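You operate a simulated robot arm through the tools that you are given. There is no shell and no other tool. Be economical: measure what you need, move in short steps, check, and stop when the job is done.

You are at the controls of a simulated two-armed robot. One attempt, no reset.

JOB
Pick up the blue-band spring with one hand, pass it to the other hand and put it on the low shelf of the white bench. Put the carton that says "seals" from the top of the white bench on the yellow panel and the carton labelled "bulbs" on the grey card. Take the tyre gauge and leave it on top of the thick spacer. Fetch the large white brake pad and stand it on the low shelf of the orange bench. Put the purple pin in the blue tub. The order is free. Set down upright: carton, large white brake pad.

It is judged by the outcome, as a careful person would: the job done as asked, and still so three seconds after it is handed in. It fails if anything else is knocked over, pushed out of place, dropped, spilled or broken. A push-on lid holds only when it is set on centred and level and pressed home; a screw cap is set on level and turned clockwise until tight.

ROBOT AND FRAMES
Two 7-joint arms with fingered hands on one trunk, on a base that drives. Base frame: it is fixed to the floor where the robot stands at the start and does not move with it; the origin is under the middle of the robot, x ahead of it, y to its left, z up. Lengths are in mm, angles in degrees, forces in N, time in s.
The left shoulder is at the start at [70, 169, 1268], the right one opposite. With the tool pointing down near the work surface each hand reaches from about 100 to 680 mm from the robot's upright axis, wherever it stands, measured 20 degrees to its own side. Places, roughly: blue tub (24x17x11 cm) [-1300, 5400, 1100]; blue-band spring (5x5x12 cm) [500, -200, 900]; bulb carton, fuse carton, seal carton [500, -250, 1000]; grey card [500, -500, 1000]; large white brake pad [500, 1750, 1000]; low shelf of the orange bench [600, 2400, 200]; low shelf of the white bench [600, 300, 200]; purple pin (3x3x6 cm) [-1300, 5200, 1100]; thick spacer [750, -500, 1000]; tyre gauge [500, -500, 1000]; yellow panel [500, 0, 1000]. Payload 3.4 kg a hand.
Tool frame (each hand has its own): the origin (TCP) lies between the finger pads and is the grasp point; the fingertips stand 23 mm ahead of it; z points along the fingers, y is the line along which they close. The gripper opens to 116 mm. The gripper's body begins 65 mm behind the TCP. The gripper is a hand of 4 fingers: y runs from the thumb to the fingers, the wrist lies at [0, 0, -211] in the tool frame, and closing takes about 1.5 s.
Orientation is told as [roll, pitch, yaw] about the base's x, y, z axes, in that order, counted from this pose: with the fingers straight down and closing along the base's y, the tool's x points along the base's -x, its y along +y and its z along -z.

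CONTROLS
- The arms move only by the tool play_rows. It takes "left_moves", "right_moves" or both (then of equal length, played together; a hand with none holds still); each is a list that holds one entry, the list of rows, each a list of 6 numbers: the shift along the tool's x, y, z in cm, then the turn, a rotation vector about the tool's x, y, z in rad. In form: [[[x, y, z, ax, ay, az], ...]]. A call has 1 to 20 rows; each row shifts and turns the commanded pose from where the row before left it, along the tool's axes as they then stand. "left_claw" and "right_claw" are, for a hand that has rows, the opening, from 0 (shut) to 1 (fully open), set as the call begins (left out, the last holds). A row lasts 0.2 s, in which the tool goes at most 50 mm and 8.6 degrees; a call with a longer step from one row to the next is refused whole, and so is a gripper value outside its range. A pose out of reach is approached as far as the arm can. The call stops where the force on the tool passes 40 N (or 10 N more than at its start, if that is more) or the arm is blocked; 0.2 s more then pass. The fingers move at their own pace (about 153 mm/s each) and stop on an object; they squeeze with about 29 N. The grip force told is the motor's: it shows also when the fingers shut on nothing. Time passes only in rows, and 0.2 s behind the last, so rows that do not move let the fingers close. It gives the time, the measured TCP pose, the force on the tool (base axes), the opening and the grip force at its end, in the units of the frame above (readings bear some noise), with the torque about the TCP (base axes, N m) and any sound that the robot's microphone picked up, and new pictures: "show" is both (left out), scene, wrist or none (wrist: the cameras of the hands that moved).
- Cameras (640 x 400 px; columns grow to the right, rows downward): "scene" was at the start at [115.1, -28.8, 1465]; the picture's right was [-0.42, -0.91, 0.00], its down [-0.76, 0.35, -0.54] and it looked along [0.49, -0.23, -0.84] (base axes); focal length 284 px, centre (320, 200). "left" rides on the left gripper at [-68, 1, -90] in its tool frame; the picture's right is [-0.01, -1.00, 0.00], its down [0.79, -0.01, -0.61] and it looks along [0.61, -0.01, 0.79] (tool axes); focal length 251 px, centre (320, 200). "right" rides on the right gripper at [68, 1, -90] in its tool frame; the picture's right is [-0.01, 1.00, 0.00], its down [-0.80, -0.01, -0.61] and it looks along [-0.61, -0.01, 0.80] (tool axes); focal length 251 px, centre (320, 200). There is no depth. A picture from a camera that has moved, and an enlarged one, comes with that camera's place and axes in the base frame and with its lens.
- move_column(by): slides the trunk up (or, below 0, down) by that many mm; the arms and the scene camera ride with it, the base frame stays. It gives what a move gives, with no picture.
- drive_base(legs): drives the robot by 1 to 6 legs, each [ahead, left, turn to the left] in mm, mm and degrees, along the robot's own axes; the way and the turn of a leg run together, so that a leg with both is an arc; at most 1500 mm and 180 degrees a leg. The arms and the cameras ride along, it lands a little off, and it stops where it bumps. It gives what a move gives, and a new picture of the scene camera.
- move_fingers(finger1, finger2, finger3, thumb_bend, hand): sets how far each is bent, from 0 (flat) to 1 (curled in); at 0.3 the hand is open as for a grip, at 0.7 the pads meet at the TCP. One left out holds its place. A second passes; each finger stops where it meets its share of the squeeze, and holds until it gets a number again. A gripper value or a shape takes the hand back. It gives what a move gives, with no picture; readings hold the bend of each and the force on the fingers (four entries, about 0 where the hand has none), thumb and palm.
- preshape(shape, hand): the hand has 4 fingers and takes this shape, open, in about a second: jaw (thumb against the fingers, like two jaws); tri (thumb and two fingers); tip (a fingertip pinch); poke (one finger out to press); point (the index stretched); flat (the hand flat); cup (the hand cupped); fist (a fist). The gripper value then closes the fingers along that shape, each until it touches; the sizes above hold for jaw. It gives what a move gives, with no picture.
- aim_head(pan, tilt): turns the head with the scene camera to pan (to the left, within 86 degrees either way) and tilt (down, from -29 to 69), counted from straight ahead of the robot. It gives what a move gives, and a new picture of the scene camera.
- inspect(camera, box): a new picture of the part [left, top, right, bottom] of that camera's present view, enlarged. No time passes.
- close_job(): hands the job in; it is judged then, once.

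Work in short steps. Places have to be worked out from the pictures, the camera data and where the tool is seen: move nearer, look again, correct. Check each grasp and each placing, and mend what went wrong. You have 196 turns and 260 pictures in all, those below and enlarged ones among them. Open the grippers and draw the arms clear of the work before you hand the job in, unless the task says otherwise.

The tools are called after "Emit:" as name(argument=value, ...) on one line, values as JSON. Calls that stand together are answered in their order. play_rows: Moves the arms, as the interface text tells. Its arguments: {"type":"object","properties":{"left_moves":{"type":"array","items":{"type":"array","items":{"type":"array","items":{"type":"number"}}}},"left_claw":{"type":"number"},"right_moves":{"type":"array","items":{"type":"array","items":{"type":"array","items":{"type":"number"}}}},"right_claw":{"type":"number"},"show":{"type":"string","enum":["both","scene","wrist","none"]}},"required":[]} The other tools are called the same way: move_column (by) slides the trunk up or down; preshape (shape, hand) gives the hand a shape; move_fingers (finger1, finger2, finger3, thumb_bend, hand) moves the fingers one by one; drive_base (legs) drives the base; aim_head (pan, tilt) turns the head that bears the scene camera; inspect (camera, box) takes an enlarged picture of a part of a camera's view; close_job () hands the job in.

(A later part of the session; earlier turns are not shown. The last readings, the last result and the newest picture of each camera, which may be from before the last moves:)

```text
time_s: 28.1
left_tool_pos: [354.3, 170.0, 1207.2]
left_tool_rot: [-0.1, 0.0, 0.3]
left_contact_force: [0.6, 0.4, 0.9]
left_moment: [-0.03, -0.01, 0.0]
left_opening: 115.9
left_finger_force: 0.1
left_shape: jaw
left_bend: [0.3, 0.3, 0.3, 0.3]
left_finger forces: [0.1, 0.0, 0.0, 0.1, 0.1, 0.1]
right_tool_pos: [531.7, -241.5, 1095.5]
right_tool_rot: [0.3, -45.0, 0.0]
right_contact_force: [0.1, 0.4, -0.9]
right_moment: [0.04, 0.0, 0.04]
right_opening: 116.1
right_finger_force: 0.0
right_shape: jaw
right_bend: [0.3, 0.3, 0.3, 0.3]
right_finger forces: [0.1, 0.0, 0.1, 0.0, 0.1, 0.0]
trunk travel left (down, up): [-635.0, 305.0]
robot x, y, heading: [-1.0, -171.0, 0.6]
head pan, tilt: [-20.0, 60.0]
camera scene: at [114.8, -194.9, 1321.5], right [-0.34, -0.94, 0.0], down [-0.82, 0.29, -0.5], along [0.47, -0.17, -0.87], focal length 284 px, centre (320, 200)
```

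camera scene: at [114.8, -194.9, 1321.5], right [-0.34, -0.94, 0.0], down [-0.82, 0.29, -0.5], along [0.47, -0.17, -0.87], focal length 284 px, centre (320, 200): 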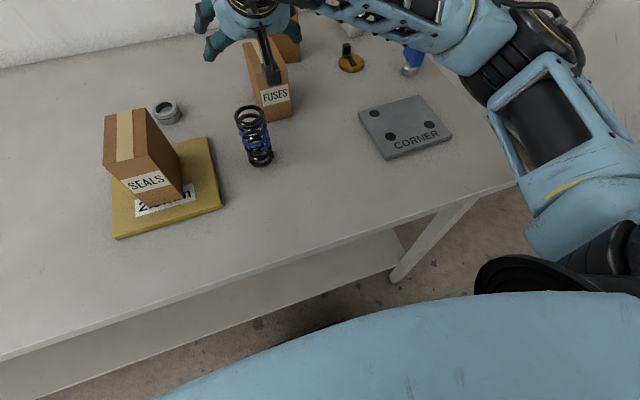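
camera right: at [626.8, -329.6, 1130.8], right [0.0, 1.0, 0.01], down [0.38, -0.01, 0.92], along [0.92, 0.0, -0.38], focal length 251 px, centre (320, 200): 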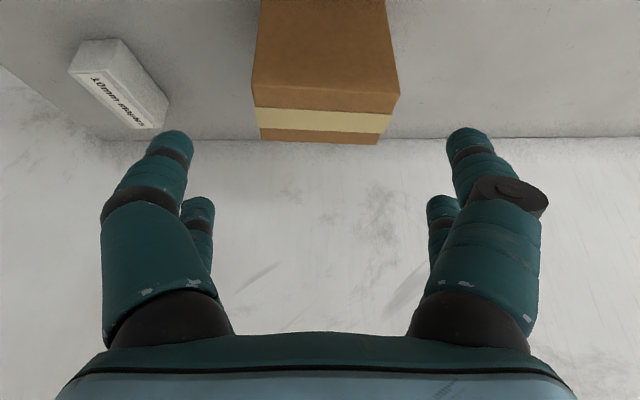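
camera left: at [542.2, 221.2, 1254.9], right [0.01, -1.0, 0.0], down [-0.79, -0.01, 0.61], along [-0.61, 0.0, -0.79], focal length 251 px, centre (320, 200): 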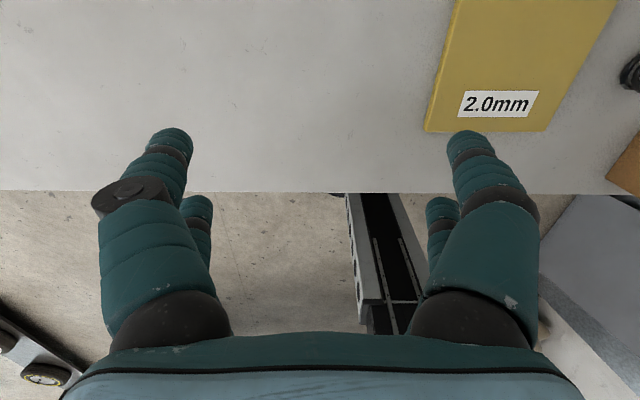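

Advance the 45° hand to just above the bulbs carton.

Emit:
play_rows(right_moves=[[[-2.71, -1.43, 2.95, 0, 0, 0], [-2.71, -1.43, 2.95, 0, 0, 0], [-2.71, -1.43, 2.95, 0, 0, 0], [-2.71, -1.43, 2.95, 0, 0, 0], [-2.71, -1.43, 2.95, 0, 0, 0], [-2.3, -1.4, 2.5, 0, 0, 0], [0, 0, 0, 0, 0, 0]]], show="wrist")

```text
time_s: 29.7
left_tool_pos: [354.2, 171.3, 1206.2]
left_tool_rot: [0.0, -0.1, 0.3]
left_contact_force: [-0.1, 0.3, 0.3]
left_moment: [-0.02, 0.02, 0.04]
left_opening: 116.2
left_finger_force: 0.1
left_shape: jaw
left_bend: [0.3, 0.3, 0.3, 0.3]
left_finger forces: [0.1, 0.0, 0.0, 0.0, 0.0, 0.1]
right_tool_pos: [768.5, -325.3, 1086.3]
right_tool_rot: [0.2, -45.1, 0.2]
right_contact_force: [-0.9, 0.3, -0.4]
right_moment: [-0.01, 0.0, 0.02]
right_opening: 116.1
right_finger_force: 0.0
right_shape: jaw
right_bend: [0.3, 0.3, 0.3, 0.3]
right_finger forces: [0.0, 0.1, 0.0, 0.0, 0.0, 0.0]
trunk travel left (down, up): [-635.0, 305.0]
robot x, y, heading: [1.1, -173.0, 0.2]
head pan, tilt: [-20.0, 60.0]
camera right: at [656.0, -327.2, 1102.9], right [0.0, 1.0, 0.01], down [0.13, -0.01, 0.99], along [0.99, 0.0, -0.13], focal length 251 px, centre (320, 200)
```

right: 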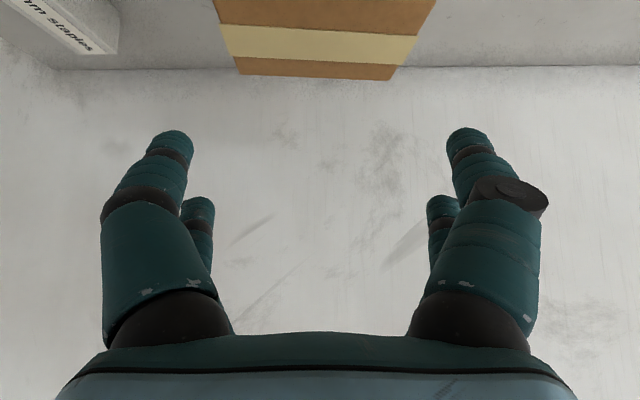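

Carton yaw ≈ −4.5°, centre y≈−328. Align yaw and descend partway, then check.

Emit:
play_rows(right_moves=[[[0, -0.2, 0, 0.055, 0, 0.055], [1.8, 0, 2.0, 0, 0, 0], [1.8, 0, 2.0, 0, 0, 0], [0, 0, 0, 0, 0, 0]]], show="both")

```text
time_s: 30.7
left_tool_pos: [354.1, 171.7, 1206.7]
left_tool_rot: [-0.1, 0.0, 0.3]
left_contact_force: [-0.3, -0.1, -0.5]
left_moment: [0.02, -0.03, -0.01]
left_opening: 115.8
left_finger_force: 0.0
left_shape: jaw
left_bend: [0.3, 0.3, 0.3, 0.3]
left_finger forces: [0.1, 0.0, 0.0, 0.0, 0.0, 0.0]
right_tool_pos: [772.1, -327.4, 1031.6]
right_tool_rot: [0.3, -45.0, -4.3]
right_contact_force: [-0.1, -0.2, -0.5]
right_moment: [0.0, 0.02, 0.02]
right_opening: 115.7
right_finger_force: 0.1
right_shape: jaw
right_bend: [0.3, 0.3, 0.3, 0.3]
right_finger forces: [0.0, 0.0, 0.0, 0.1, 0.0, 0.0]
trunk travel left (down, up): [-635.0, 305.0]
robot x, y, heading: [3.0, -174.6, 0.2]
head pan, tilt: [-20.0, 60.0]
camera scene: at [114.5, -194.1, 1321.6], right [-0.34, -0.94, 0.0], down [-0.82, 0.29, -0.5], along [0.47, -0.17, -0.87], focal length 284 px, centre (320, 200)
camera right: at [659.2, -319.9, 1048.7], right [0.08, 1.0, 0.01], down [0.13, -0.02, 0.99], along [0.99, -0.08, -0.13], focal length 251 px, centre (320, 200)
```

scene: 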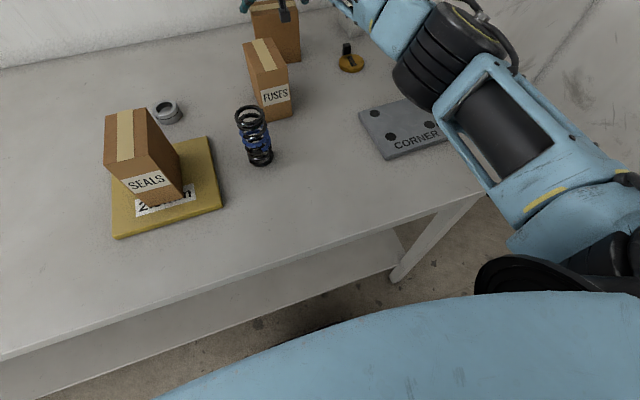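
right: 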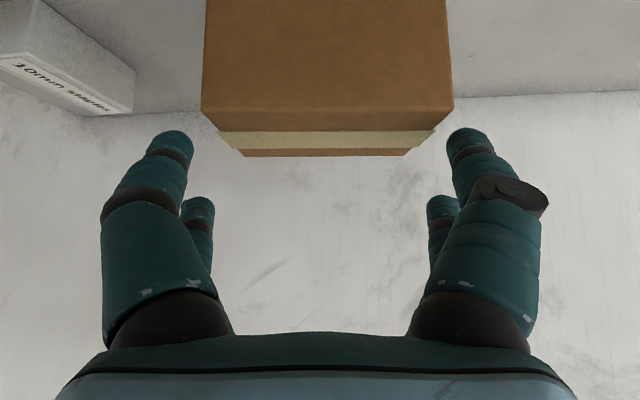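

Aligned and centred within 3 mm. Descend to z≈980 and close.

Emit:
play_rows(right_moves=[[[1.8, 0.1, 1.8, 0, 0, 0], [1.8, 0.1, 1.8, 0, 0, 0], [0, 0, 0, 0, 0, 0]]], show="wrist")

```text
time_s: 31.5
left_tool_pos: [354.2, 170.4, 1206.5]
left_tool_rot: [0.0, 0.0, 0.2]
left_contact_force: [0.8, 0.6, -0.2]
left_moment: [0.01, -0.02, -0.03]
left_opening: 115.7
left_finger_force: 0.0
left_shape: jaw
left_bend: [0.3, 0.3, 0.3, 0.3]
left_finger forces: [0.0, 0.0, 0.1, 0.1, 0.0, 0.0]
right_tool_pos: [771.6, -324.4, 981.0]
right_tool_rot: [0.2, -44.9, -4.3]
right_contact_force: [-0.6, 0.0, 0.6]
right_moment: [-0.03, 0.01, 0.06]
right_opening: 115.9
right_finger_force: 0.1
right_shape: jaw
right_bend: [0.3, 0.3, 0.3, 0.3]
right_finger forces: [0.0, 0.0, 0.2, 0.0, 0.3, 0.0]
trunk travel left (down, up): [-635.0, 305.0]
robot x, y, heading: [-0.2, -169.8, 0.3]
head pan, tilt: [-20.0, 60.0]
camera right: at [659.6, -318.4, 997.0], right [0.08, 1.0, 0.01], down [0.13, -0.02, 0.99], along [0.99, -0.08, -0.13], focal length 251 px, centre (320, 200)
```

right: 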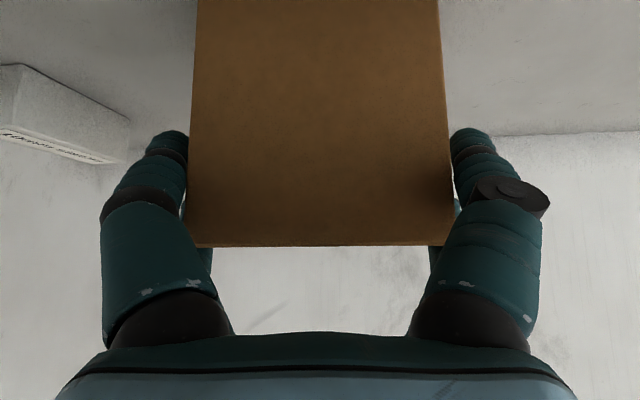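

Straddling the carton. Close.

Emit:
play_rows(right_moves=[[[0, 0, 0, 0, 0, 0], [0, 0, 0, 0, 0, 0], [0, 0, 0, 0, 0, 0], [0, 0, 0, 0, 0, 0], [0, 0, 0, 0, 0, 0], [0, 0, 0, 0, 0, 0]]], right_claw=0, show="none")

Emit:
play_rows(right_moves=[[[-1.4, 0, -1.4, 0, 0, 0], [-1.4, 0, -1.4, 0, 0, 0], [0, 0, 0, 0, 0, 0]]], show="both")

```text
time_s: 32.9
left_tool_pos: [352.5, 170.7, 1207.1]
left_tool_rot: [0.0, 0.0, 0.3]
left_contact_force: [0.0, 0.3, -0.3]
left_moment: [-0.01, 0.01, 0.02]
left_opening: 115.7
left_finger_force: 0.0
left_shape: jaw
left_bend: [0.3, 0.3, 0.3, 0.3]
left_finger forces: [0.1, 0.1, 0.0, 0.1, 0.1, 0.0]
right_tool_pos: [771.1, -324.8, 980.6]
right_tool_rot: [0.2, -45.1, -4.3]
right_contact_force: [0.6, 0.6, 0.6]
right_moment: [-0.02, 0.01, 0.01]
right_opening: 93.3
right_finger_force: 28.7
right_shape: jaw
right_bend: [0.58, 0.59, 0.58, 0.57]
right_finger forces: [40.8, 39.9, 39.8, 0.0, 41.1, 0.0]
trunk travel left (down, up): [-635.0, 305.0]
robot x, y, heading: [-2.5, -175.4, 0.4]
head pan, tilt: [-20.0, 60.0]
```

```text
time_s: 33.7
left_tool_pos: [353.3, 170.3, 1207.4]
left_tool_rot: [0.0, 0.0, 0.3]
left_contact_force: [0.4, 0.0, 0.1]
left_moment: [-0.01, 0.0, -0.01]
left_opening: 116.0
left_finger_force: 0.0
left_shape: jaw
left_bend: [0.3, 0.3, 0.3, 0.3]
left_finger forces: [0.0, 0.1, 0.1, 0.1, 0.0, 0.0]
right_tool_pos: [771.3, -327.8, 1019.9]
right_tool_rot: [0.2, -45.0, -4.2]
right_contact_force: [0.0, 0.2, -0.6]
right_moment: [-0.02, 0.01, 0.0]
right_opening: 93.4
right_finger_force: 29.1
right_shape: jaw
right_bend: [0.59, 0.59, 0.58, 0.57]
right_finger forces: [40.9, 39.9, 39.8, 0.0, 40.9, 0.1]
trunk travel left (down, up): [-635.0, 305.0]
robot x, y, heading: [-2.4, -172.2, 0.0]
head pan, tilt: [-20.0, 60.0]
camera scene: at [115.3, -194.6, 1321.5], right [-0.34, -0.94, 0.0], down [-0.82, 0.29, -0.5], along [0.47, -0.17, -0.87], focal length 284 px, centre (320, 200)
camera right: at [660.2, -318.9, 1036.6], right [0.08, 1.0, 0.01], down [0.13, -0.02, 0.99], along [0.99, -0.08, -0.13], focal length 251 px, centre (320, 200)
```

scene: 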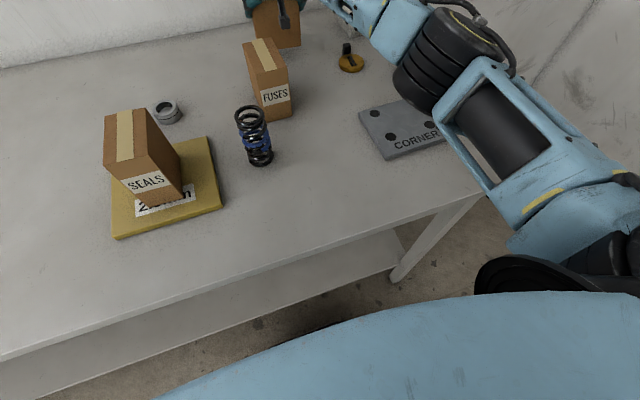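
right: 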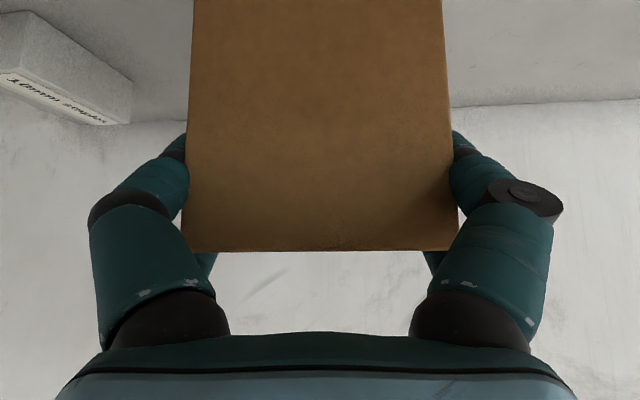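

Carton gripped (93 mm) and clear. Lift a bit, straighten yaw, and carry diagonally toward the grey card at ~(459,−505).

Emit:
play_rows(right_moves=[[[-1.5, 0, -1.5, -0.053, 0, -0.053], [2.76, -2.23, -2.76, 0, 0, 0], [2.76, -2.23, -2.76, 0, 0, 0], [2.76, -2.23, -2.76, 0, 0, 0], [2.76, -2.23, -2.76, 0, 0, 0], [2.76, -2.23, -2.76, 0, 0, 0], [2.76, -2.23, -2.76, 0, 0, 0], [0, 0, 0, 0, 0, 0]]], show="scene")

```text
time_s: 35.5
left_tool_pos: [354.2, 171.9, 1205.9]
left_tool_rot: [0.1, 0.0, 0.2]
left_contact_force: [0.5, 0.4, -0.6]
left_moment: [-0.01, 0.0, -0.02]
left_opening: 115.9
left_finger_force: 0.1
left_shape: jaw
left_bend: [0.3, 0.3, 0.3, 0.3]
left_finger forces: [0.0, 0.0, 0.0, 0.0, 0.0, 0.1]
right_tool_pos: [536.6, -459.4, 1040.5]
right_tool_rot: [0.2, -44.9, -0.1]
right_contact_force: [0.0, 0.8, -1.5]
right_moment: [-0.01, 0.04, 0.02]
right_opening: 93.4
right_finger_force: 28.8
right_shape: jaw
right_bend: [0.59, 0.59, 0.59, 0.57]
right_finger forces: [40.4, 39.5, 39.6, 0.0, 40.2, 0.0]
trunk travel left (down, up): [-635.0, 305.0]
robot x, y, heading: [1.0, -173.6, 0.2]
head pan, tilt: [-20.0, 60.0]
camera scene: at [116.1, -194.0, 1321.4], right [-0.34, -0.94, 0.0], down [-0.82, 0.29, -0.5], along [0.47, -0.17, -0.87], focal length 284 px, centre (320, 200)
```

scene: 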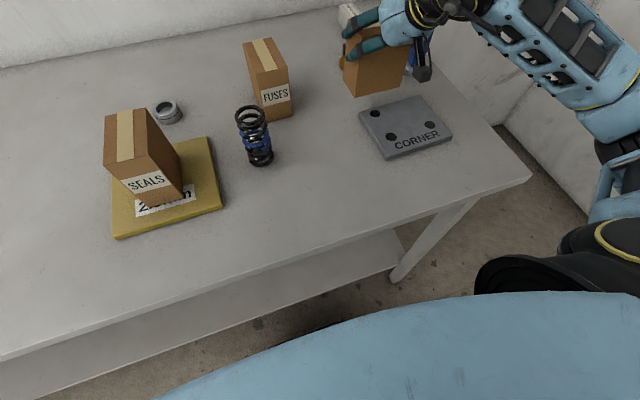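

Card centre is about (461,−504). Move over it and lower to just above.

Emit:
play_rows(right_moves=[[[2.67, -2.23, -2.67, 0, 0, 0], [2.67, -2.23, -2.67, 0, 0, 0], [1.2, 0, 1.2, 0, 0, 0], [1.4, 0, 1.4, 0, 0, 0], [0, 0, 0, 0, 0, 0]]], show="both")

Emit:
inspect(camera="scene", box=[300, 20, 500, 190])

```text
time_s: 36.7
left_tool_pos: [352.4, 171.5, 1207.1]
left_tool_rot: [0.0, 0.1, 0.4]
left_contact_force: [0.1, 0.0, 0.4]
left_moment: [0.0, -0.02, 0.0]
left_opening: 115.8
left_finger_force: 0.1
left_shape: jaw
left_bend: [0.3, 0.3, 0.3, 0.3]
left_finger forces: [0.1, 0.0, 0.1, 0.0, 0.0, 0.0]
right_tool_pos: [460.1, -503.6, 1004.2]
right_tool_rot: [0.2, -45.0, 0.0]
right_contact_force: [0.8, -0.3, -1.1]
right_moment: [-0.02, -0.02, -0.04]
right_opening: 92.8
right_finger_force: 29.0
right_shape: jaw
right_bend: [0.59, 0.59, 0.59, 0.58]
right_finger forces: [39.2, 38.8, 39.0, 0.0, 39.0, 0.1]
trunk travel left (down, up): [-635.0, 305.0]
robot x, y, heading: [2.1, -175.5, 0.2]
head pan, tilt: [-20.0, 60.0]
camera scene: at [114.4, -193.7, 1321.6], right [-0.34, -0.94, 0.0], down [-0.82, 0.29, -0.5], along [0.47, -0.17, -0.87], focal length 284 px, centre (320, 200)
camera right: at [347.9, -504.1, 1021.2], right [0.0, 1.0, 0.01], down [0.13, -0.01, 0.99], along [0.99, 0.0, -0.13], focal length 251 px, centre (320, 200)
```

scene: 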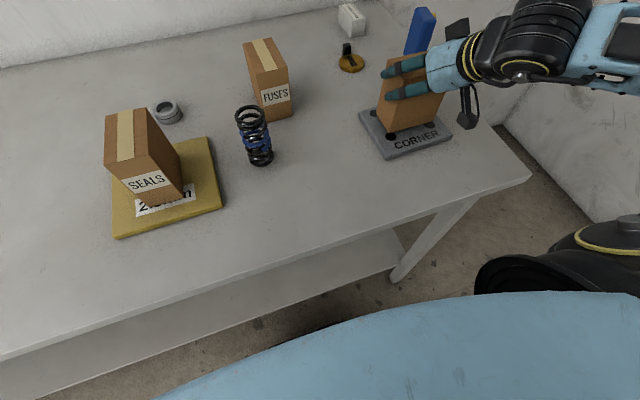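
right: 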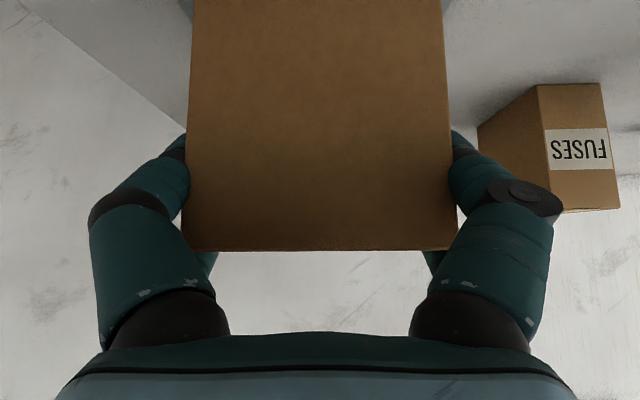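

```text
2.35 times, centred on (400, 105) of scene
camera zoom: at [114.4, -193.7, 1321.6], right [-0.34, -0.94, 0.0], down [-0.82, 0.29, -0.5], along [0.47, -0.17, -0.87], focal length 668 px, centre (132, 424)
```

zoom: 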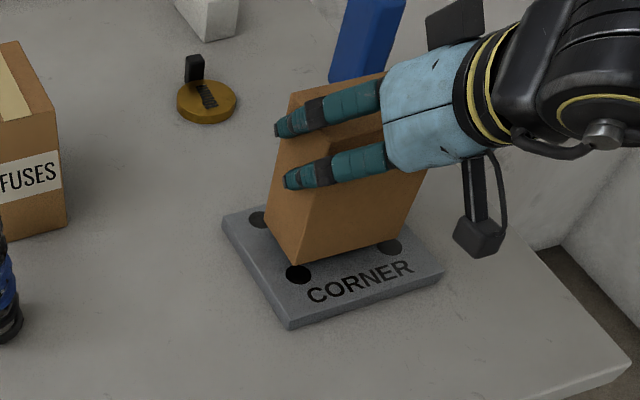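

Nicely over the card. Lower in small steps to contact.

Emit:
play_rows(right_moves=[[[0.28, 0, 0.28, 0, 0, 0], [0.28, 0, 0.28, 0, 0, 0], [0, 0, 0, 0, 0, 0]]], show="none")

Emit:
play_rows(right_moves=[[[0.2, 0, 0.2, 0, 0, 0], [0.2, 0, 0.2, 0, 0, 0], [0, 0, 0, 0, 0, 0]]], show="none")

```text
time_s: 37.5
left_tool_pos: [353.2, 169.5, 1206.6]
left_tool_rot: [0.0, 0.0, 0.3]
left_contact_force: [0.3, -0.5, -0.8]
left_moment: [0.0, 0.0, 0.01]
left_opening: 116.2
left_finger_force: 0.1
left_shape: jaw
left_bend: [0.3, 0.3, 0.3, 0.3]
left_finger forces: [0.1, 0.0, 0.1, 0.0, 0.1, 0.1]
right_tool_pos: [461.5, -504.4, 996.5]
right_tool_rot: [0.3, -45.0, -0.1]
right_contact_force: [0.3, -0.2, -0.8]
right_moment: [0.02, 0.01, 0.0]
right_opening: 92.9
right_finger_force: 28.8
right_shape: jaw
right_bend: [0.59, 0.59, 0.59, 0.58]
right_finger forces: [39.3, 38.6, 39.0, 0.1, 38.9, 0.0]
trunk travel left (down, up): [-635.0, 305.0]
robot x, y, heading: [0.3, -176.6, 0.4]
head pan, tilt: [-20.0, 60.0]
```

```text
time_s: 38.3
left_tool_pos: [351.2, 171.5, 1206.6]
left_tool_rot: [-0.2, -0.1, 0.3]
left_contact_force: [-0.5, 0.1, -0.3]
left_moment: [-0.02, 0.02, 0.0]
left_opening: 116.0
left_finger_force: 0.1
left_shape: jaw
left_bend: [0.3, 0.3, 0.3, 0.3]
left_finger forces: [0.0, 0.0, 0.0, 0.1, 0.1, 0.0]
right_tool_pos: [460.4, -502.4, 992.5]
right_tool_rot: [0.1, -45.2, 0.1]
right_contact_force: [3.5, -1.6, 18.8]
right_moment: [0.12, -0.06, -0.03]
right_opening: 92.9
right_finger_force: 28.7
right_shape: jaw
right_bend: [0.59, 0.6, 0.59, 0.58]
right_finger forces: [38.5, 38.1, 38.7, 0.0, 39.5, 0.0]
trunk travel left (down, up): [-635.0, 305.0]
robot x, y, heading: [-1.7, -173.6, 0.3]
head pan, tilt: [-20.0, 60.0]
```

On the card. Release, then withdraw along the tool axis.

Emit:
play_rows(right_moves=[[[0, 0, 0, 0, 0, 0], [0, 0, 0, 0, 0, 0], [0, 0, 0, 0, 0, 0], [0, 0, 0, 0, 0, 0], [0, 0, -3, 0, 0, 0], [0, 0, -4.5, 0, 0, 0], [0, 0, -4.5, 0, 0, 0], [-2, 0, -3, 0, 0, 0], [0, 0, 0, 0, 0, 0]]], right_claw=1, show="both")

```text
time_s: 40.3
left_tool_pos: [352.8, 170.7, 1207.1]
left_tool_rot: [0.0, 0.0, 0.4]
left_contact_force: [-0.3, -0.3, 0.3]
left_moment: [-0.02, -0.02, 0.0]
left_opening: 116.0
left_finger_force: 0.0
left_shape: jaw
left_bend: [0.3, 0.3, 0.3, 0.3]
left_finger forces: [0.0, 0.1, 0.0, 0.1, 0.0, 0.1]
right_tool_pos: [392.1, -519.2, 1121.7]
right_tool_rot: [0.3, -45.0, -0.1]
right_contact_force: [0.9, -0.2, -0.3]
right_moment: [-0.02, 0.01, 0.02]
right_opening: 116.1
right_finger_force: 0.1
right_shape: jaw
right_bend: [0.3, 0.3, 0.3, 0.3]
right_finger forces: [0.0, 0.0, 0.0, 0.0, 0.0, 0.0]
right hand out of reach, approached as far as the arm can: row 6, 7
trunk travel left (down, up): [-635.0, 305.0]
robot x, y, heading: [0.6, -174.1, 0.1]
head pan, tilt: [-20.0, 60.0]
camera scene: at [115.2, -194.7, 1321.5], right [-0.34, -0.94, 0.0], down [-0.82, 0.29, -0.5], along [0.47, -0.17, -0.87], focal length 284 px, centre (320, 200)
camera right: at [280.1, -519.7, 1138.5], right [0.0, 1.0, 0.01], down [0.13, -0.01, 0.99], along [0.99, 0.0, -0.13], focal length 251 px, centre (320, 200)
```

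scene: 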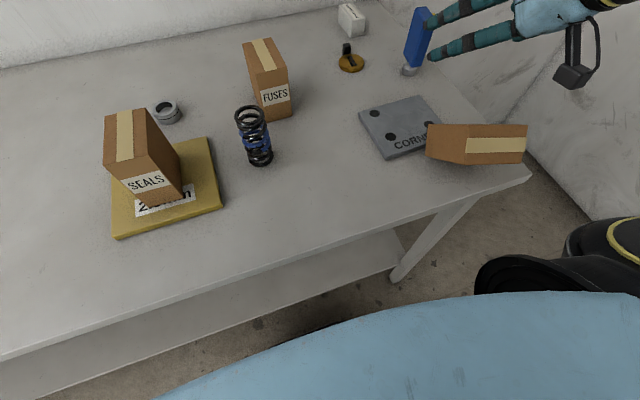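
right: 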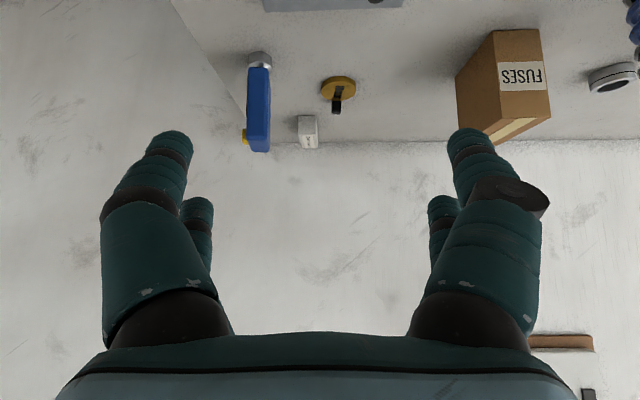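

The retreat hit a reach limit and tipped the carton over. It lies near the bench edge; look closely before mending.

Emit:
inspect(camera="scene", box=[340, 70, 560, 210])

Emit:
aim_head(pan=-45, tilt=60)

```text
2.86 times, centred on (450, 140) of scene
camera zoom: at [115.2, -194.7, 1321.5], right [-0.34, -0.94, 0.0], down [-0.82, 0.29, -0.5], along [0.47, -0.17, -0.87], focal length 811 px, centre (-51, 371)
```

zoom: 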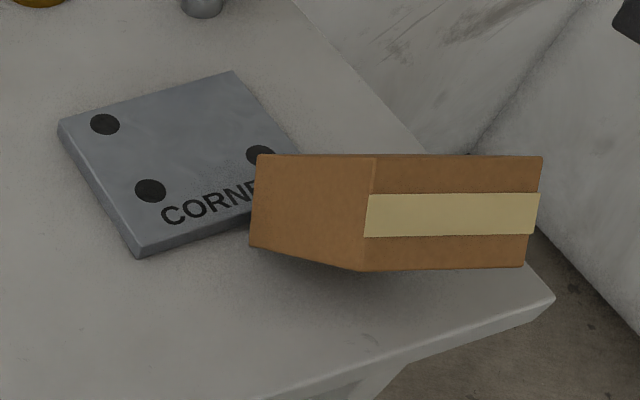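

```text
time_s: 41.2
left_tool_pos: [353.0, 170.2, 1206.6]
left_tool_rot: [0.0, 0.1, 0.3]
left_contact_force: [0.4, 0.2, 0.0]
left_moment: [0.04, 0.01, 0.02]
left_opening: 115.8
left_finger_force: 0.1
left_shape: jaw
left_bend: [0.3, 0.3, 0.3, 0.3]
left_finger forces: [0.0, 0.0, 0.0, 0.0, 0.1, 0.0]
right_tool_pos: [391.4, -518.1, 1120.3]
right_tool_rot: [0.1, -45.0, -0.1]
right_contact_force: [-0.3, 0.0, -0.3]
right_moment: [-0.01, 0.01, 0.01]
right_opening: 116.0
right_finger_force: 0.0
right_shape: jaw
right_bend: [0.3, 0.3, 0.3, 0.3]
right_finger forces: [0.0, 0.0, 0.1, 0.0, 0.0, 0.0]
trunk travel left (down, up): [-635.0, 305.0]
robot x, y, heading: [1.7, -175.1, 0.0]
head pan, tilt: [-45.0, 60.0]
camera scene: at [99.4, -218.8, 1321.5], right [-0.7, -0.71, 0.0], down [-0.62, 0.61, -0.5], along [0.36, -0.35, -0.87], focal length 284 px, centre (320, 200)
```

scene: 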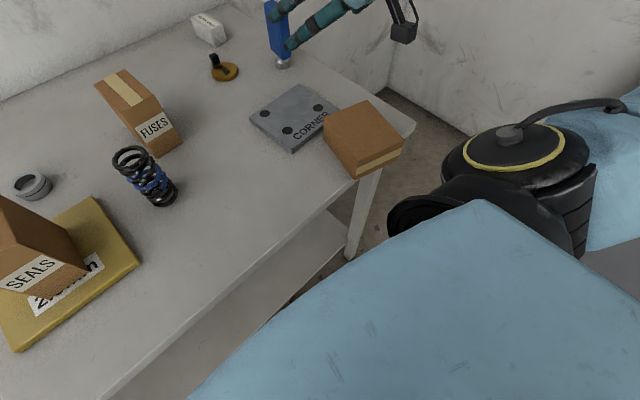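

Emit:
inspect(camera="scene", box=[220, 60, 440, 200])

```text
2.86 times, centred on (330, 130) of scene
camera zoom: at [99.4, -218.8, 1321.5], right [-0.7, -0.71, 0.0], down [-0.62, 0.61, -0.5], along [0.36, -0.35, -0.87], focal length 811 px, centre (291, 400)
```

zoom: 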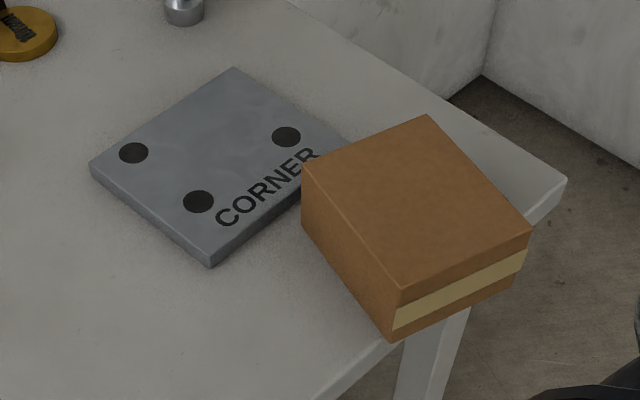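

The carton lies flat on its broad face, its top end slightly overhanging the front edge, centre ≈(318,−546), stable. I'll grip it from the top end with the hand horizontal, then pitch it upright. First back the base off for room.

Emit:
drive_base(legs=[[-280, 0, 0], [0, -100, 0]])

Emit:
aim_head(pan=-30, tilt=45)

```text
time_s: 43.9
left_tool_pos: [78.6, 70.3, 1207.6]
left_tool_rot: [0.0, 0.0, 0.3]
left_contact_force: [-0.3, -0.6, -0.2]
left_moment: [0.0, 0.01, 0.01]
left_opening: 115.9
left_finger_force: 0.0
left_shape: jaw
left_bend: [0.3, 0.3, 0.3, 0.3]
left_finger forces: [0.1, 0.1, 0.1, 0.0, 0.0, 0.0]
right_tool_pos: [116.9, -618.7, 1122.1]
right_tool_rot: [0.1, -44.9, 0.1]
right_contact_force: [-0.3, -0.3, -0.5]
right_moment: [0.0, 0.01, 0.03]
right_opening: 116.2
right_finger_force: 0.0
right_shape: jaw
right_bend: [0.3, 0.3, 0.3, 0.3]
right_finger forces: [0.0, 0.0, 0.0, 0.1, 0.0, 0.0]
trunk travel left (down, up): [-635.0, 305.0]
robot x, y, heading: [-273.9, -272.7, 0.4]
head pan, tilt: [-45.0, 60.0]
camera scene: at [-175.9, -320.0, 1321.6], right [-0.7, -0.71, 0.0], down [-0.62, 0.61, -0.5], along [0.36, -0.35, -0.87], focal length 284 px, centre (320, 200)
```

scene: 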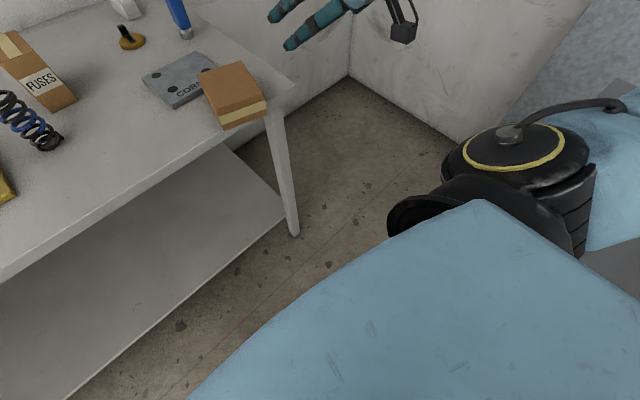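

```text
time_s: 44.7
left_tool_pos: [78.1, 69.2, 1207.2]
left_tool_rot: [0.0, 0.0, 0.3]
left_contact_force: [0.5, 0.0, -0.6]
left_moment: [0.02, 0.03, 0.0]
left_opening: 115.8
left_finger_force: 0.0
left_shape: jaw
left_bend: [0.3, 0.3, 0.3, 0.3]
left_finger forces: [0.0, 0.0, 0.1, 0.0, 0.1, 0.0]
right_tool_pos: [117.0, -618.9, 1122.0]
right_tool_rot: [0.3, -44.9, 0.0]
right_contact_force: [0.1, 0.2, 0.5]
right_moment: [0.01, 0.01, 0.02]
right_opening: 115.8
right_finger_force: 0.0
right_shape: jaw
right_bend: [0.3, 0.3, 0.3, 0.3]
right_finger forces: [0.0, 0.0, 0.0, 0.1, 0.0, 0.0]
trunk travel left (down, up): [-635.0, 305.0]
robot x, y, heading: [-276.1, -276.2, 0.4]
head pan, tilt: [-30.0, 45.0]
camera scene: at [-152.2, -314.8, 1340.9], right [-0.49, -0.87, 0.0], down [-0.61, 0.35, -0.71], along [0.61, -0.35, -0.71], focal length 284 px, centre (320, 200)
```

scene: 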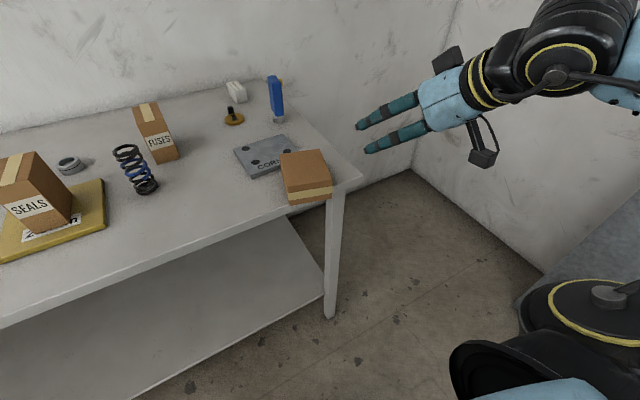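

Emit:
inspect(camera="scene", box=[240, 130, 370, 220])

```text
4.44 times, centred on (305, 175) of scene
camera zoom: at [-152.2, -314.8, 1340.9], right [-0.49, -0.87, 0.0], down [-0.61, 0.35, -0.71], along [0.61, -0.35, -0.71], focal length 1262 px, centre (387, 311)
```

zoom: 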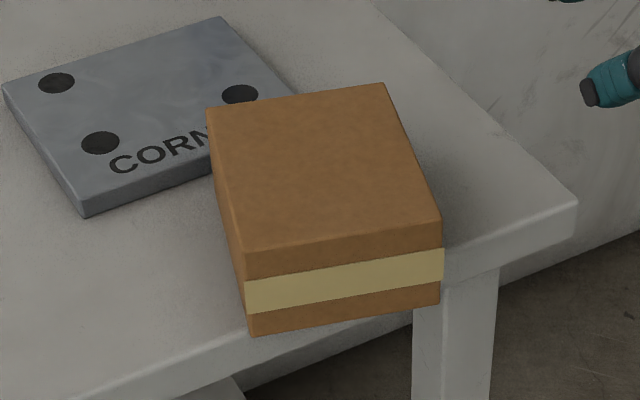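

Carton pose: near (top) end centre (248,−521), axis yaw −15.6°, z 880–~933. Rotate the hand horizontal with that yaw, in free air.

Emit:
play_rows(right_moves=[[[0, 0, 0, 0, -0.131, 0], [0, 0, 0, 0, -0.131, 0], [0, 0, 0, 0, -0.131, 0], [0, 0, 0, 0, -0.131, 0], [0, 0, 0, 0, -0.131, 0], [0, 0, 0, 0, -0.13, 0], [0, 0, 0, 0.136, 0, 0], [0, 0, 0, 0.136, 0, 0], [0, 0, 0, 0, 0, 0]]], show="none")

Emit:
play_rows(right_moves=[[[3.4, 2.17, 0.5, 0, 0, 0], [3.4, 2.17, 0.5, 0, 0, 0], [3.4, 2.17, 0.5, 0, 0, 0], [3.4, 2.17, 0.5, 0, 0, 0], [3.4, 2.17, 0.5, 0, 0, 0], [0, 0, 0, 0, 0, 0]]], show="both")

```text
time_s: 46.7
left_tool_pos: [77.1, 68.6, 1206.4]
left_tool_rot: [0.0, -0.2, 0.5]
left_contact_force: [-1.3, -0.4, 0.2]
left_moment: [-0.01, -0.02, 0.01]
left_opening: 116.0
left_finger_force: 0.0
left_shape: jaw
left_bend: [0.3, 0.3, 0.3, 0.3]
left_finger forces: [0.1, 0.1, 0.1, 0.0, 0.0, 0.0]
right_tool_pos: [193.9, -691.9, 1159.5]
right_tool_rot: [117.6, -89.7, -131.8]
right_contact_force: [0.4, 0.1, 0.5]
right_moment: [0.02, -0.03, 0.0]
right_opening: 116.2
right_finger_force: 0.1
right_shape: jaw
right_bend: [0.3, 0.3, 0.3, 0.3]
right_finger forces: [0.0, 0.0, 0.0, 0.0, 0.1, 0.0]
right hand out of reach, approached as far as the arm can: row 1, 2, 3, 4, 5, 6, 7, 8
trunk travel left (down, up): [-635.0, 305.0]
robot x, y, heading: [-274.6, -276.4, 0.4]
head pan, tilt: [-30.0, 45.0]
```

```text
time_s: 48.1
left_tool_pos: [78.4, 69.7, 1206.3]
left_tool_rot: [0.0, 0.1, 0.4]
left_contact_force: [-0.1, -0.8, 0.3]
left_moment: [-0.01, -0.03, -0.01]
left_opening: 115.8
left_finger_force: 0.0
left_shape: jaw
left_bend: [0.3, 0.3, 0.3, 0.3]
left_finger forces: [0.1, 0.0, 0.0, 0.0, 0.1, 0.0]
right_tool_pos: [197.1, -693.0, 1104.9]
right_tool_rot: [12.0, -89.3, -26.7]
right_contact_force: [0.9, 0.9, 0.2]
right_moment: [-0.04, 0.04, 0.03]
right_opening: 115.9
right_finger_force: 0.0
right_shape: jaw
right_bend: [0.3, 0.3, 0.3, 0.3]
right_finger forces: [0.0, 0.0, 0.1, 0.0, 0.1, 0.0]
right hand out of reach, approached as far as the arm can: row 1, 2, 3, 4, 5
trunk travel left (down, up): [-635.0, 305.0]
robot x, y, heading: [-275.2, -278.8, 0.4]
head pan, tilt: [-30.0, 45.0]
camera scene: at [-151.4, -314.0, 1340.9], right [-0.49, -0.87, 0.0], down [-0.62, 0.35, -0.71], along [0.61, -0.35, -0.71], focal length 284 px, centre (320, 200)
camera right: at [109.9, -671.2, 1038.3], right [0.25, 0.97, 0.01], down [-0.58, 0.14, 0.8], along [0.77, -0.21, 0.6], focal length 251 px, centre (320, 200)
```

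scene: 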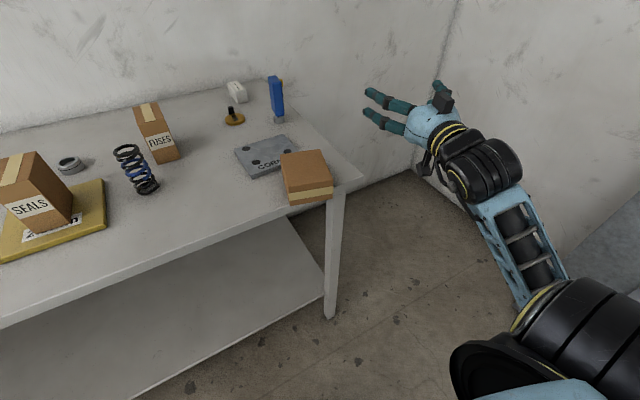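
right: 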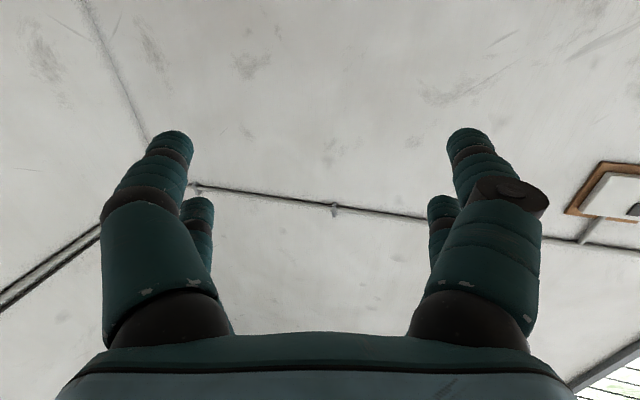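

The wrist was too close to the shoulder (min distance). Bring the hand ahead and up to a reachable pose, then back the base further.

Emit:
play_rows(right_moves=[[[-3.4, -1, 2.5, 0, 0, 0], [-3.4, -1, 2.5, 0, 0, 0], [-3.4, -1, 2.5, 0, 0, 0], [-3.4, -1, 2.5, 0, 0, 0], [-3.4, -1, 2.5, 0, 0, 0], [0, 0, 0, 0, 0, 0]]], show="none")

Emit:
drive_base(legs=[[-180, 0, 0]])

```text
time_s: 49.5
left_tool_pos: [79.0, 69.8, 1205.6]
left_tool_rot: [0.1, 0.0, 0.4]
left_contact_force: [-0.3, 0.6, 0.4]
left_moment: [-0.01, -0.01, -0.02]
left_opening: 115.8
left_finger_force: 0.0
left_shape: jaw
left_bend: [0.3, 0.3, 0.3, 0.3]
left_finger forces: [0.0, 0.0, 0.0, 0.1, 0.0, 0.1]
right_tool_pos: [302.8, -774.0, 1274.6]
right_tool_rot: [86.0, -89.8, -101.4]
right_contact_force: [0.2, 0.5, 0.2]
right_moment: [0.0, 0.04, 0.0]
right_opening: 116.0
right_finger_force: 0.0
right_shape: jaw
right_bend: [0.3, 0.3, 0.3, 0.3]
right_finger forces: [0.1, 0.0, 0.1, 0.0, 0.0, 0.0]
trunk travel left (down, up): [-635.0, 305.0]
robot x, y, heading: [-274.2, -275.8, 0.5]
head pan, tilt: [-30.0, 45.0]
```

```text
time_s: 51.0
left_tool_pos: [-103.7, 68.5, 1204.9]
left_tool_rot: [0.0, 0.0, 0.3]
left_contact_force: [0.0, -0.5, 0.4]
left_moment: [0.02, 0.02, 0.02]
left_opening: 116.0
left_finger_force: 0.0
left_shape: jaw
left_bend: [0.3, 0.3, 0.3, 0.3]
left_finger forces: [0.0, 0.0, 0.0, 0.0, 0.1, 0.0]
right_tool_pos: [122.6, -775.4, 1272.9]
right_tool_rot: [57.1, -89.8, -72.5]
right_contact_force: [-0.4, -0.1, -0.2]
right_moment: [-0.01, 0.0, -0.02]
right_opening: 116.0
right_finger_force: 0.0
right_shape: jaw
right_bend: [0.3, 0.3, 0.3, 0.3]
right_finger forces: [0.0, 0.0, 0.0, 0.0, 0.0, 0.0]
trunk travel left (down, up): [-635.0, 305.0]
robot x, y, heading: [-459.6, -276.0, 0.4]
head pan, tilt: [-30.0, 45.0]
camera scene: at [-333.3, -315.4, 1340.9], right [-0.49, -0.87, 0.0], down [-0.62, 0.35, -0.71], along [0.61, -0.35, -0.71], focal length 284 px, centre (320, 200)
```

scene: 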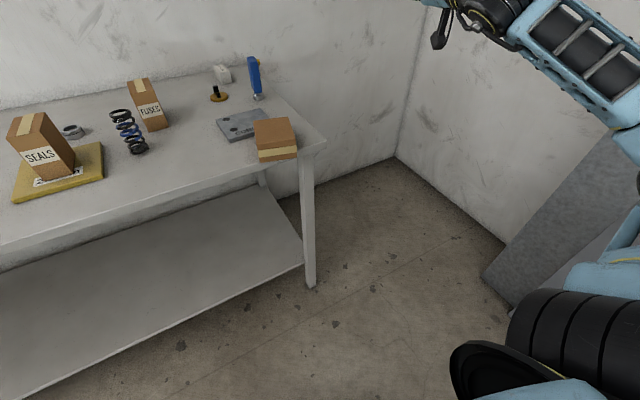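

Orientation is right (net yaw −15.4°). Now move to the pre-grasp point in front of the carton's end.

Emit:
play_rows(right_moves=[[[3.55, 2.79, -0.18, 0, 0, 0], [3.55, 2.79, -0.18, 0, 0, 0], [3.55, 2.79, -0.18, 0, 0, 0], [3.55, 2.79, -0.18, 0, 0, 0], [3.55, 2.79, -0.18, 0, 0, 0], [3.55, 2.79, -0.18, 0, 0, 0], [3.55, 2.79, -0.18, 0, 0, 0], [3.55, 2.79, -0.18, 0, 0, 0], [3.55, 2.79, -0.18, 0, 0, 0], [3.55, 2.79, -0.18, 0, 0, 0], [0, 0, 0, 0, 0, 0]]], show="none")

Emit:
inspect(camera="scene", box=[200, 80, 400, 220])

```text
time_s: 53.4
left_tool_pos: [-103.0, 66.5, 1207.9]
left_tool_rot: [0.0, 0.0, 0.3]
left_contact_force: [0.7, 1.2, 0.1]
left_moment: [-0.01, 0.0, 0.0]
left_opening: 115.8
left_finger_force: 0.1
left_shape: jaw
left_bend: [0.3, 0.3, 0.3, 0.3]
left_finger forces: [0.0, 0.0, 0.0, 0.1, 0.0, 0.1]
right_tool_pos: [146.9, -583.0, 1201.3]
right_tool_rot: [-1.4, -88.5, -13.7]
right_contact_force: [-0.5, 0.1, -1.1]
right_moment: [0.02, 0.04, -0.03]
right_opening: 115.9
right_finger_force: 0.1
right_shape: jaw
right_bend: [0.3, 0.3, 0.3, 0.3]
right_finger forces: [0.1, 0.0, 0.0, 0.0, 0.0, 0.0]
right hand out of reach, approached as far as the arm can: row 3, 4, 5, 6, 7, 8, 9, 10
trunk travel left (down, up): [-635.0, 305.0]
robot x, y, heading: [-457.2, -272.7, 0.5]
head pan, tilt: [-30.0, 45.0]
```

```text
2.86 times, centred on (300, 150) of scene
camera zoom: at [-334.3, -315.9, 1341.0], right [-0.49, -0.87, 0.0], down [-0.61, 0.35, -0.71], along [0.61, -0.35, -0.71], focal length 811 px, centre (377, 343)
```

zoom: 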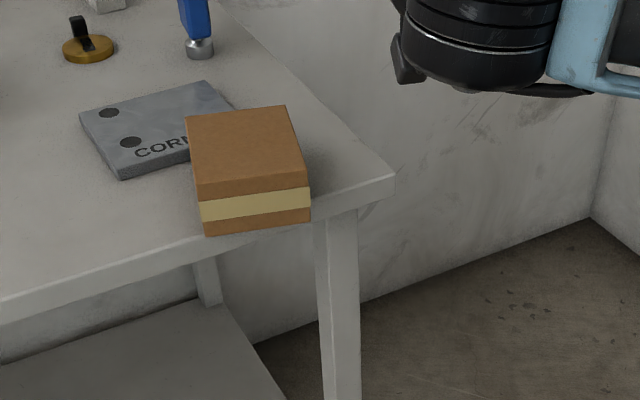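

The arm hit a joint limit. Look at the arm's posture.

Emit:
aim_head(pan=-50, tilt=25)

```text
time_s: 54.2
left_tool_pos: [-104.4, 68.1, 1205.6]
left_tool_rot: [0.0, 0.0, 0.4]
left_contact_force: [0.4, 0.4, -0.4]
left_moment: [0.0, 0.0, 0.02]
left_opening: 116.0
left_finger_force: 0.0
left_shape: jaw
left_bend: [0.3, 0.3, 0.3, 0.3]
left_finger forces: [0.0, 0.1, 0.0, 0.0, 0.0, 0.0]
right_tool_pos: [146.2, -583.6, 1201.3]
right_tool_rot: [-2.8, -88.5, -12.4]
right_contact_force: [1.1, -0.2, 0.4]
right_moment: [0.01, 0.0, -0.01]
right_opening: 116.0
right_finger_force: 0.2
right_shape: jaw
right_bend: [0.3, 0.3, 0.3, 0.3]
right_finger forces: [0.0, 0.0, 0.0, 0.1, 0.0, 0.0]
trunk travel left (down, up): [-635.0, 305.0]
robot x, y, heading: [-458.2, -275.4, 0.4]
head pan, tilt: [-50.0, 25.0]
camera scene: at [-345.0, -345.1, 1371.5], right [-0.76, -0.65, 0.0], down [-0.27, 0.32, -0.91], along [0.59, -0.69, -0.42], focal length 284 px, centre (320, 200)
```

scene: 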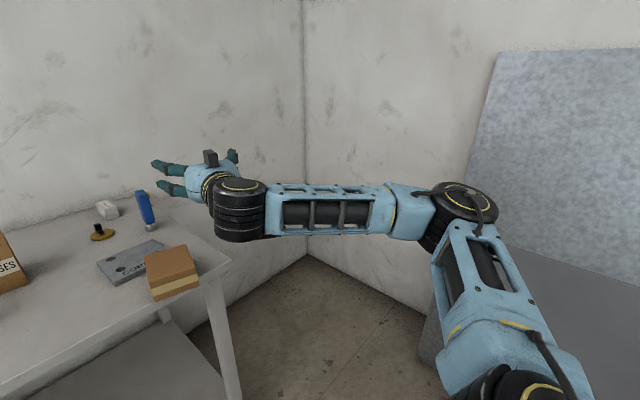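

The arm is folded elbow-out near its limit. Back the base 150 mm more so the arm works more stretched, then extend forward and lower.

Emit:
drive_base(legs=[[-150, 0, 0]])

Emit:
play_rows(right_moves=[[[0, 1.5, 3.5, 0, 0, 0], [0, 1.5, 3.5, 0, 0, 0], [0, 1.5, 3.5, 0, 0, 0], [0, 1.5, 3.3, 0, 0, 0], [4, 0, 0, 0, 0, 0], [4, 0, 0, 0, 0, 0], [4, 0, 0, 0, 0, 0], [4, 0, 0, 0, 0, 0], [4, 0, 0, 0, 0, 0], [4, 0, 0, 0, 0, 0], [4, 0, 0, 0, 0, 0], [0, 0, 0, 0, 0, 0]]], show="scene")

```text
time_s: 55.6
left_tool_pos: [-251.8, 67.6, 1206.4]
left_tool_rot: [0.0, 0.1, 0.4]
left_contact_force: [0.0, -0.5, 0.2]
left_moment: [-0.01, 0.03, 0.01]
left_opening: 115.9
left_finger_force: 0.1
left_shape: jaw
left_bend: [0.3, 0.3, 0.3, 0.3]
left_finger forces: [0.0, 0.0, 0.0, 0.0, 0.1, 0.0]
right_tool_pos: [-0.7, -584.6, 1201.5]
right_tool_rot: [-3.1, -88.5, -11.8]
right_contact_force: [-0.7, 0.6, 0.1]
right_moment: [0.03, 0.0, 0.01]
right_opening: 115.8
right_finger_force: 0.1
right_shape: jaw
right_bend: [0.3, 0.3, 0.3, 0.3]
right_finger forces: [0.1, 0.1, 0.1, 0.0, 0.0, 0.0]
trunk travel left (down, up): [-635.0, 305.0]
robot x, y, heading: [-608.4, -277.4, 0.0]
head pan, tilt: [-50.0, 25.0]
camera scene: at [-492.8, -346.3, 1371.4], right [-0.76, -0.65, 0.0], down [-0.28, 0.32, -0.91], along [0.59, -0.69, -0.42], focal length 284 px, centre (320, 200)
```

scene: 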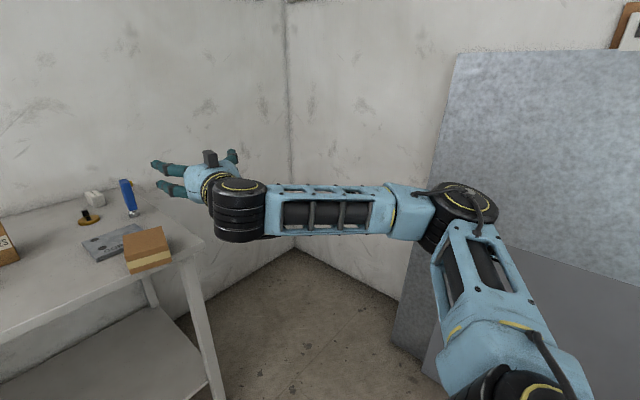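

```text
time_s: 58.2
left_tool_pos: [-254.8, 68.1, 1206.5]
left_tool_rot: [0.0, 0.0, 0.6]
left_contact_force: [-0.4, 0.7, -0.2]
left_moment: [0.0, 0.01, -0.04]
left_opening: 115.7
left_finger_force: 0.0
left_shape: jaw
left_bend: [0.3, 0.3, 0.3, 0.3]
left_finger forces: [0.0, 0.0, 0.0, 0.2, 0.0, 0.0]
right_tool_pos: [207.9, -590.7, 1161.5]
right_tool_rot: [-6.5, -86.4, -8.3]
right_contact_force: [-0.8, -0.6, 1.0]
right_moment: [0.01, 0.0, -0.01]
right_opening: 115.9
right_finger_force: 0.0
right_shape: jaw
right_bend: [0.3, 0.3, 0.3, 0.3]
right_finger forces: [0.1, 0.0, 0.0, 0.0, 0.0, 0.0]
right hand out of reach, approached as far as the arm can: row 2, 5, 6, 7, 8, 9, 10, 11
trunk travel left (down, up): [-635.0, 305.0]
robot x, y, heading: [-606.1, -277.9, 0.4]
head pan, tilt: [-50.0, 25.0]
camera scene: at [-494.5, -346.5, 1371.6], right [-0.76, -0.65, 0.0], down [-0.27, 0.32, -0.91], along [0.59, -0.69, -0.42], focal length 284 px, centre (320, 200)
```

scene: 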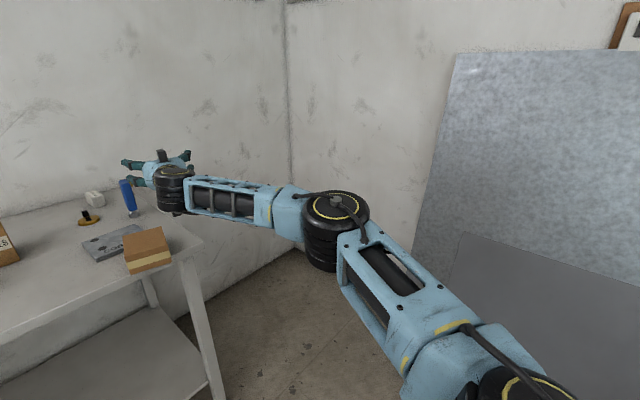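

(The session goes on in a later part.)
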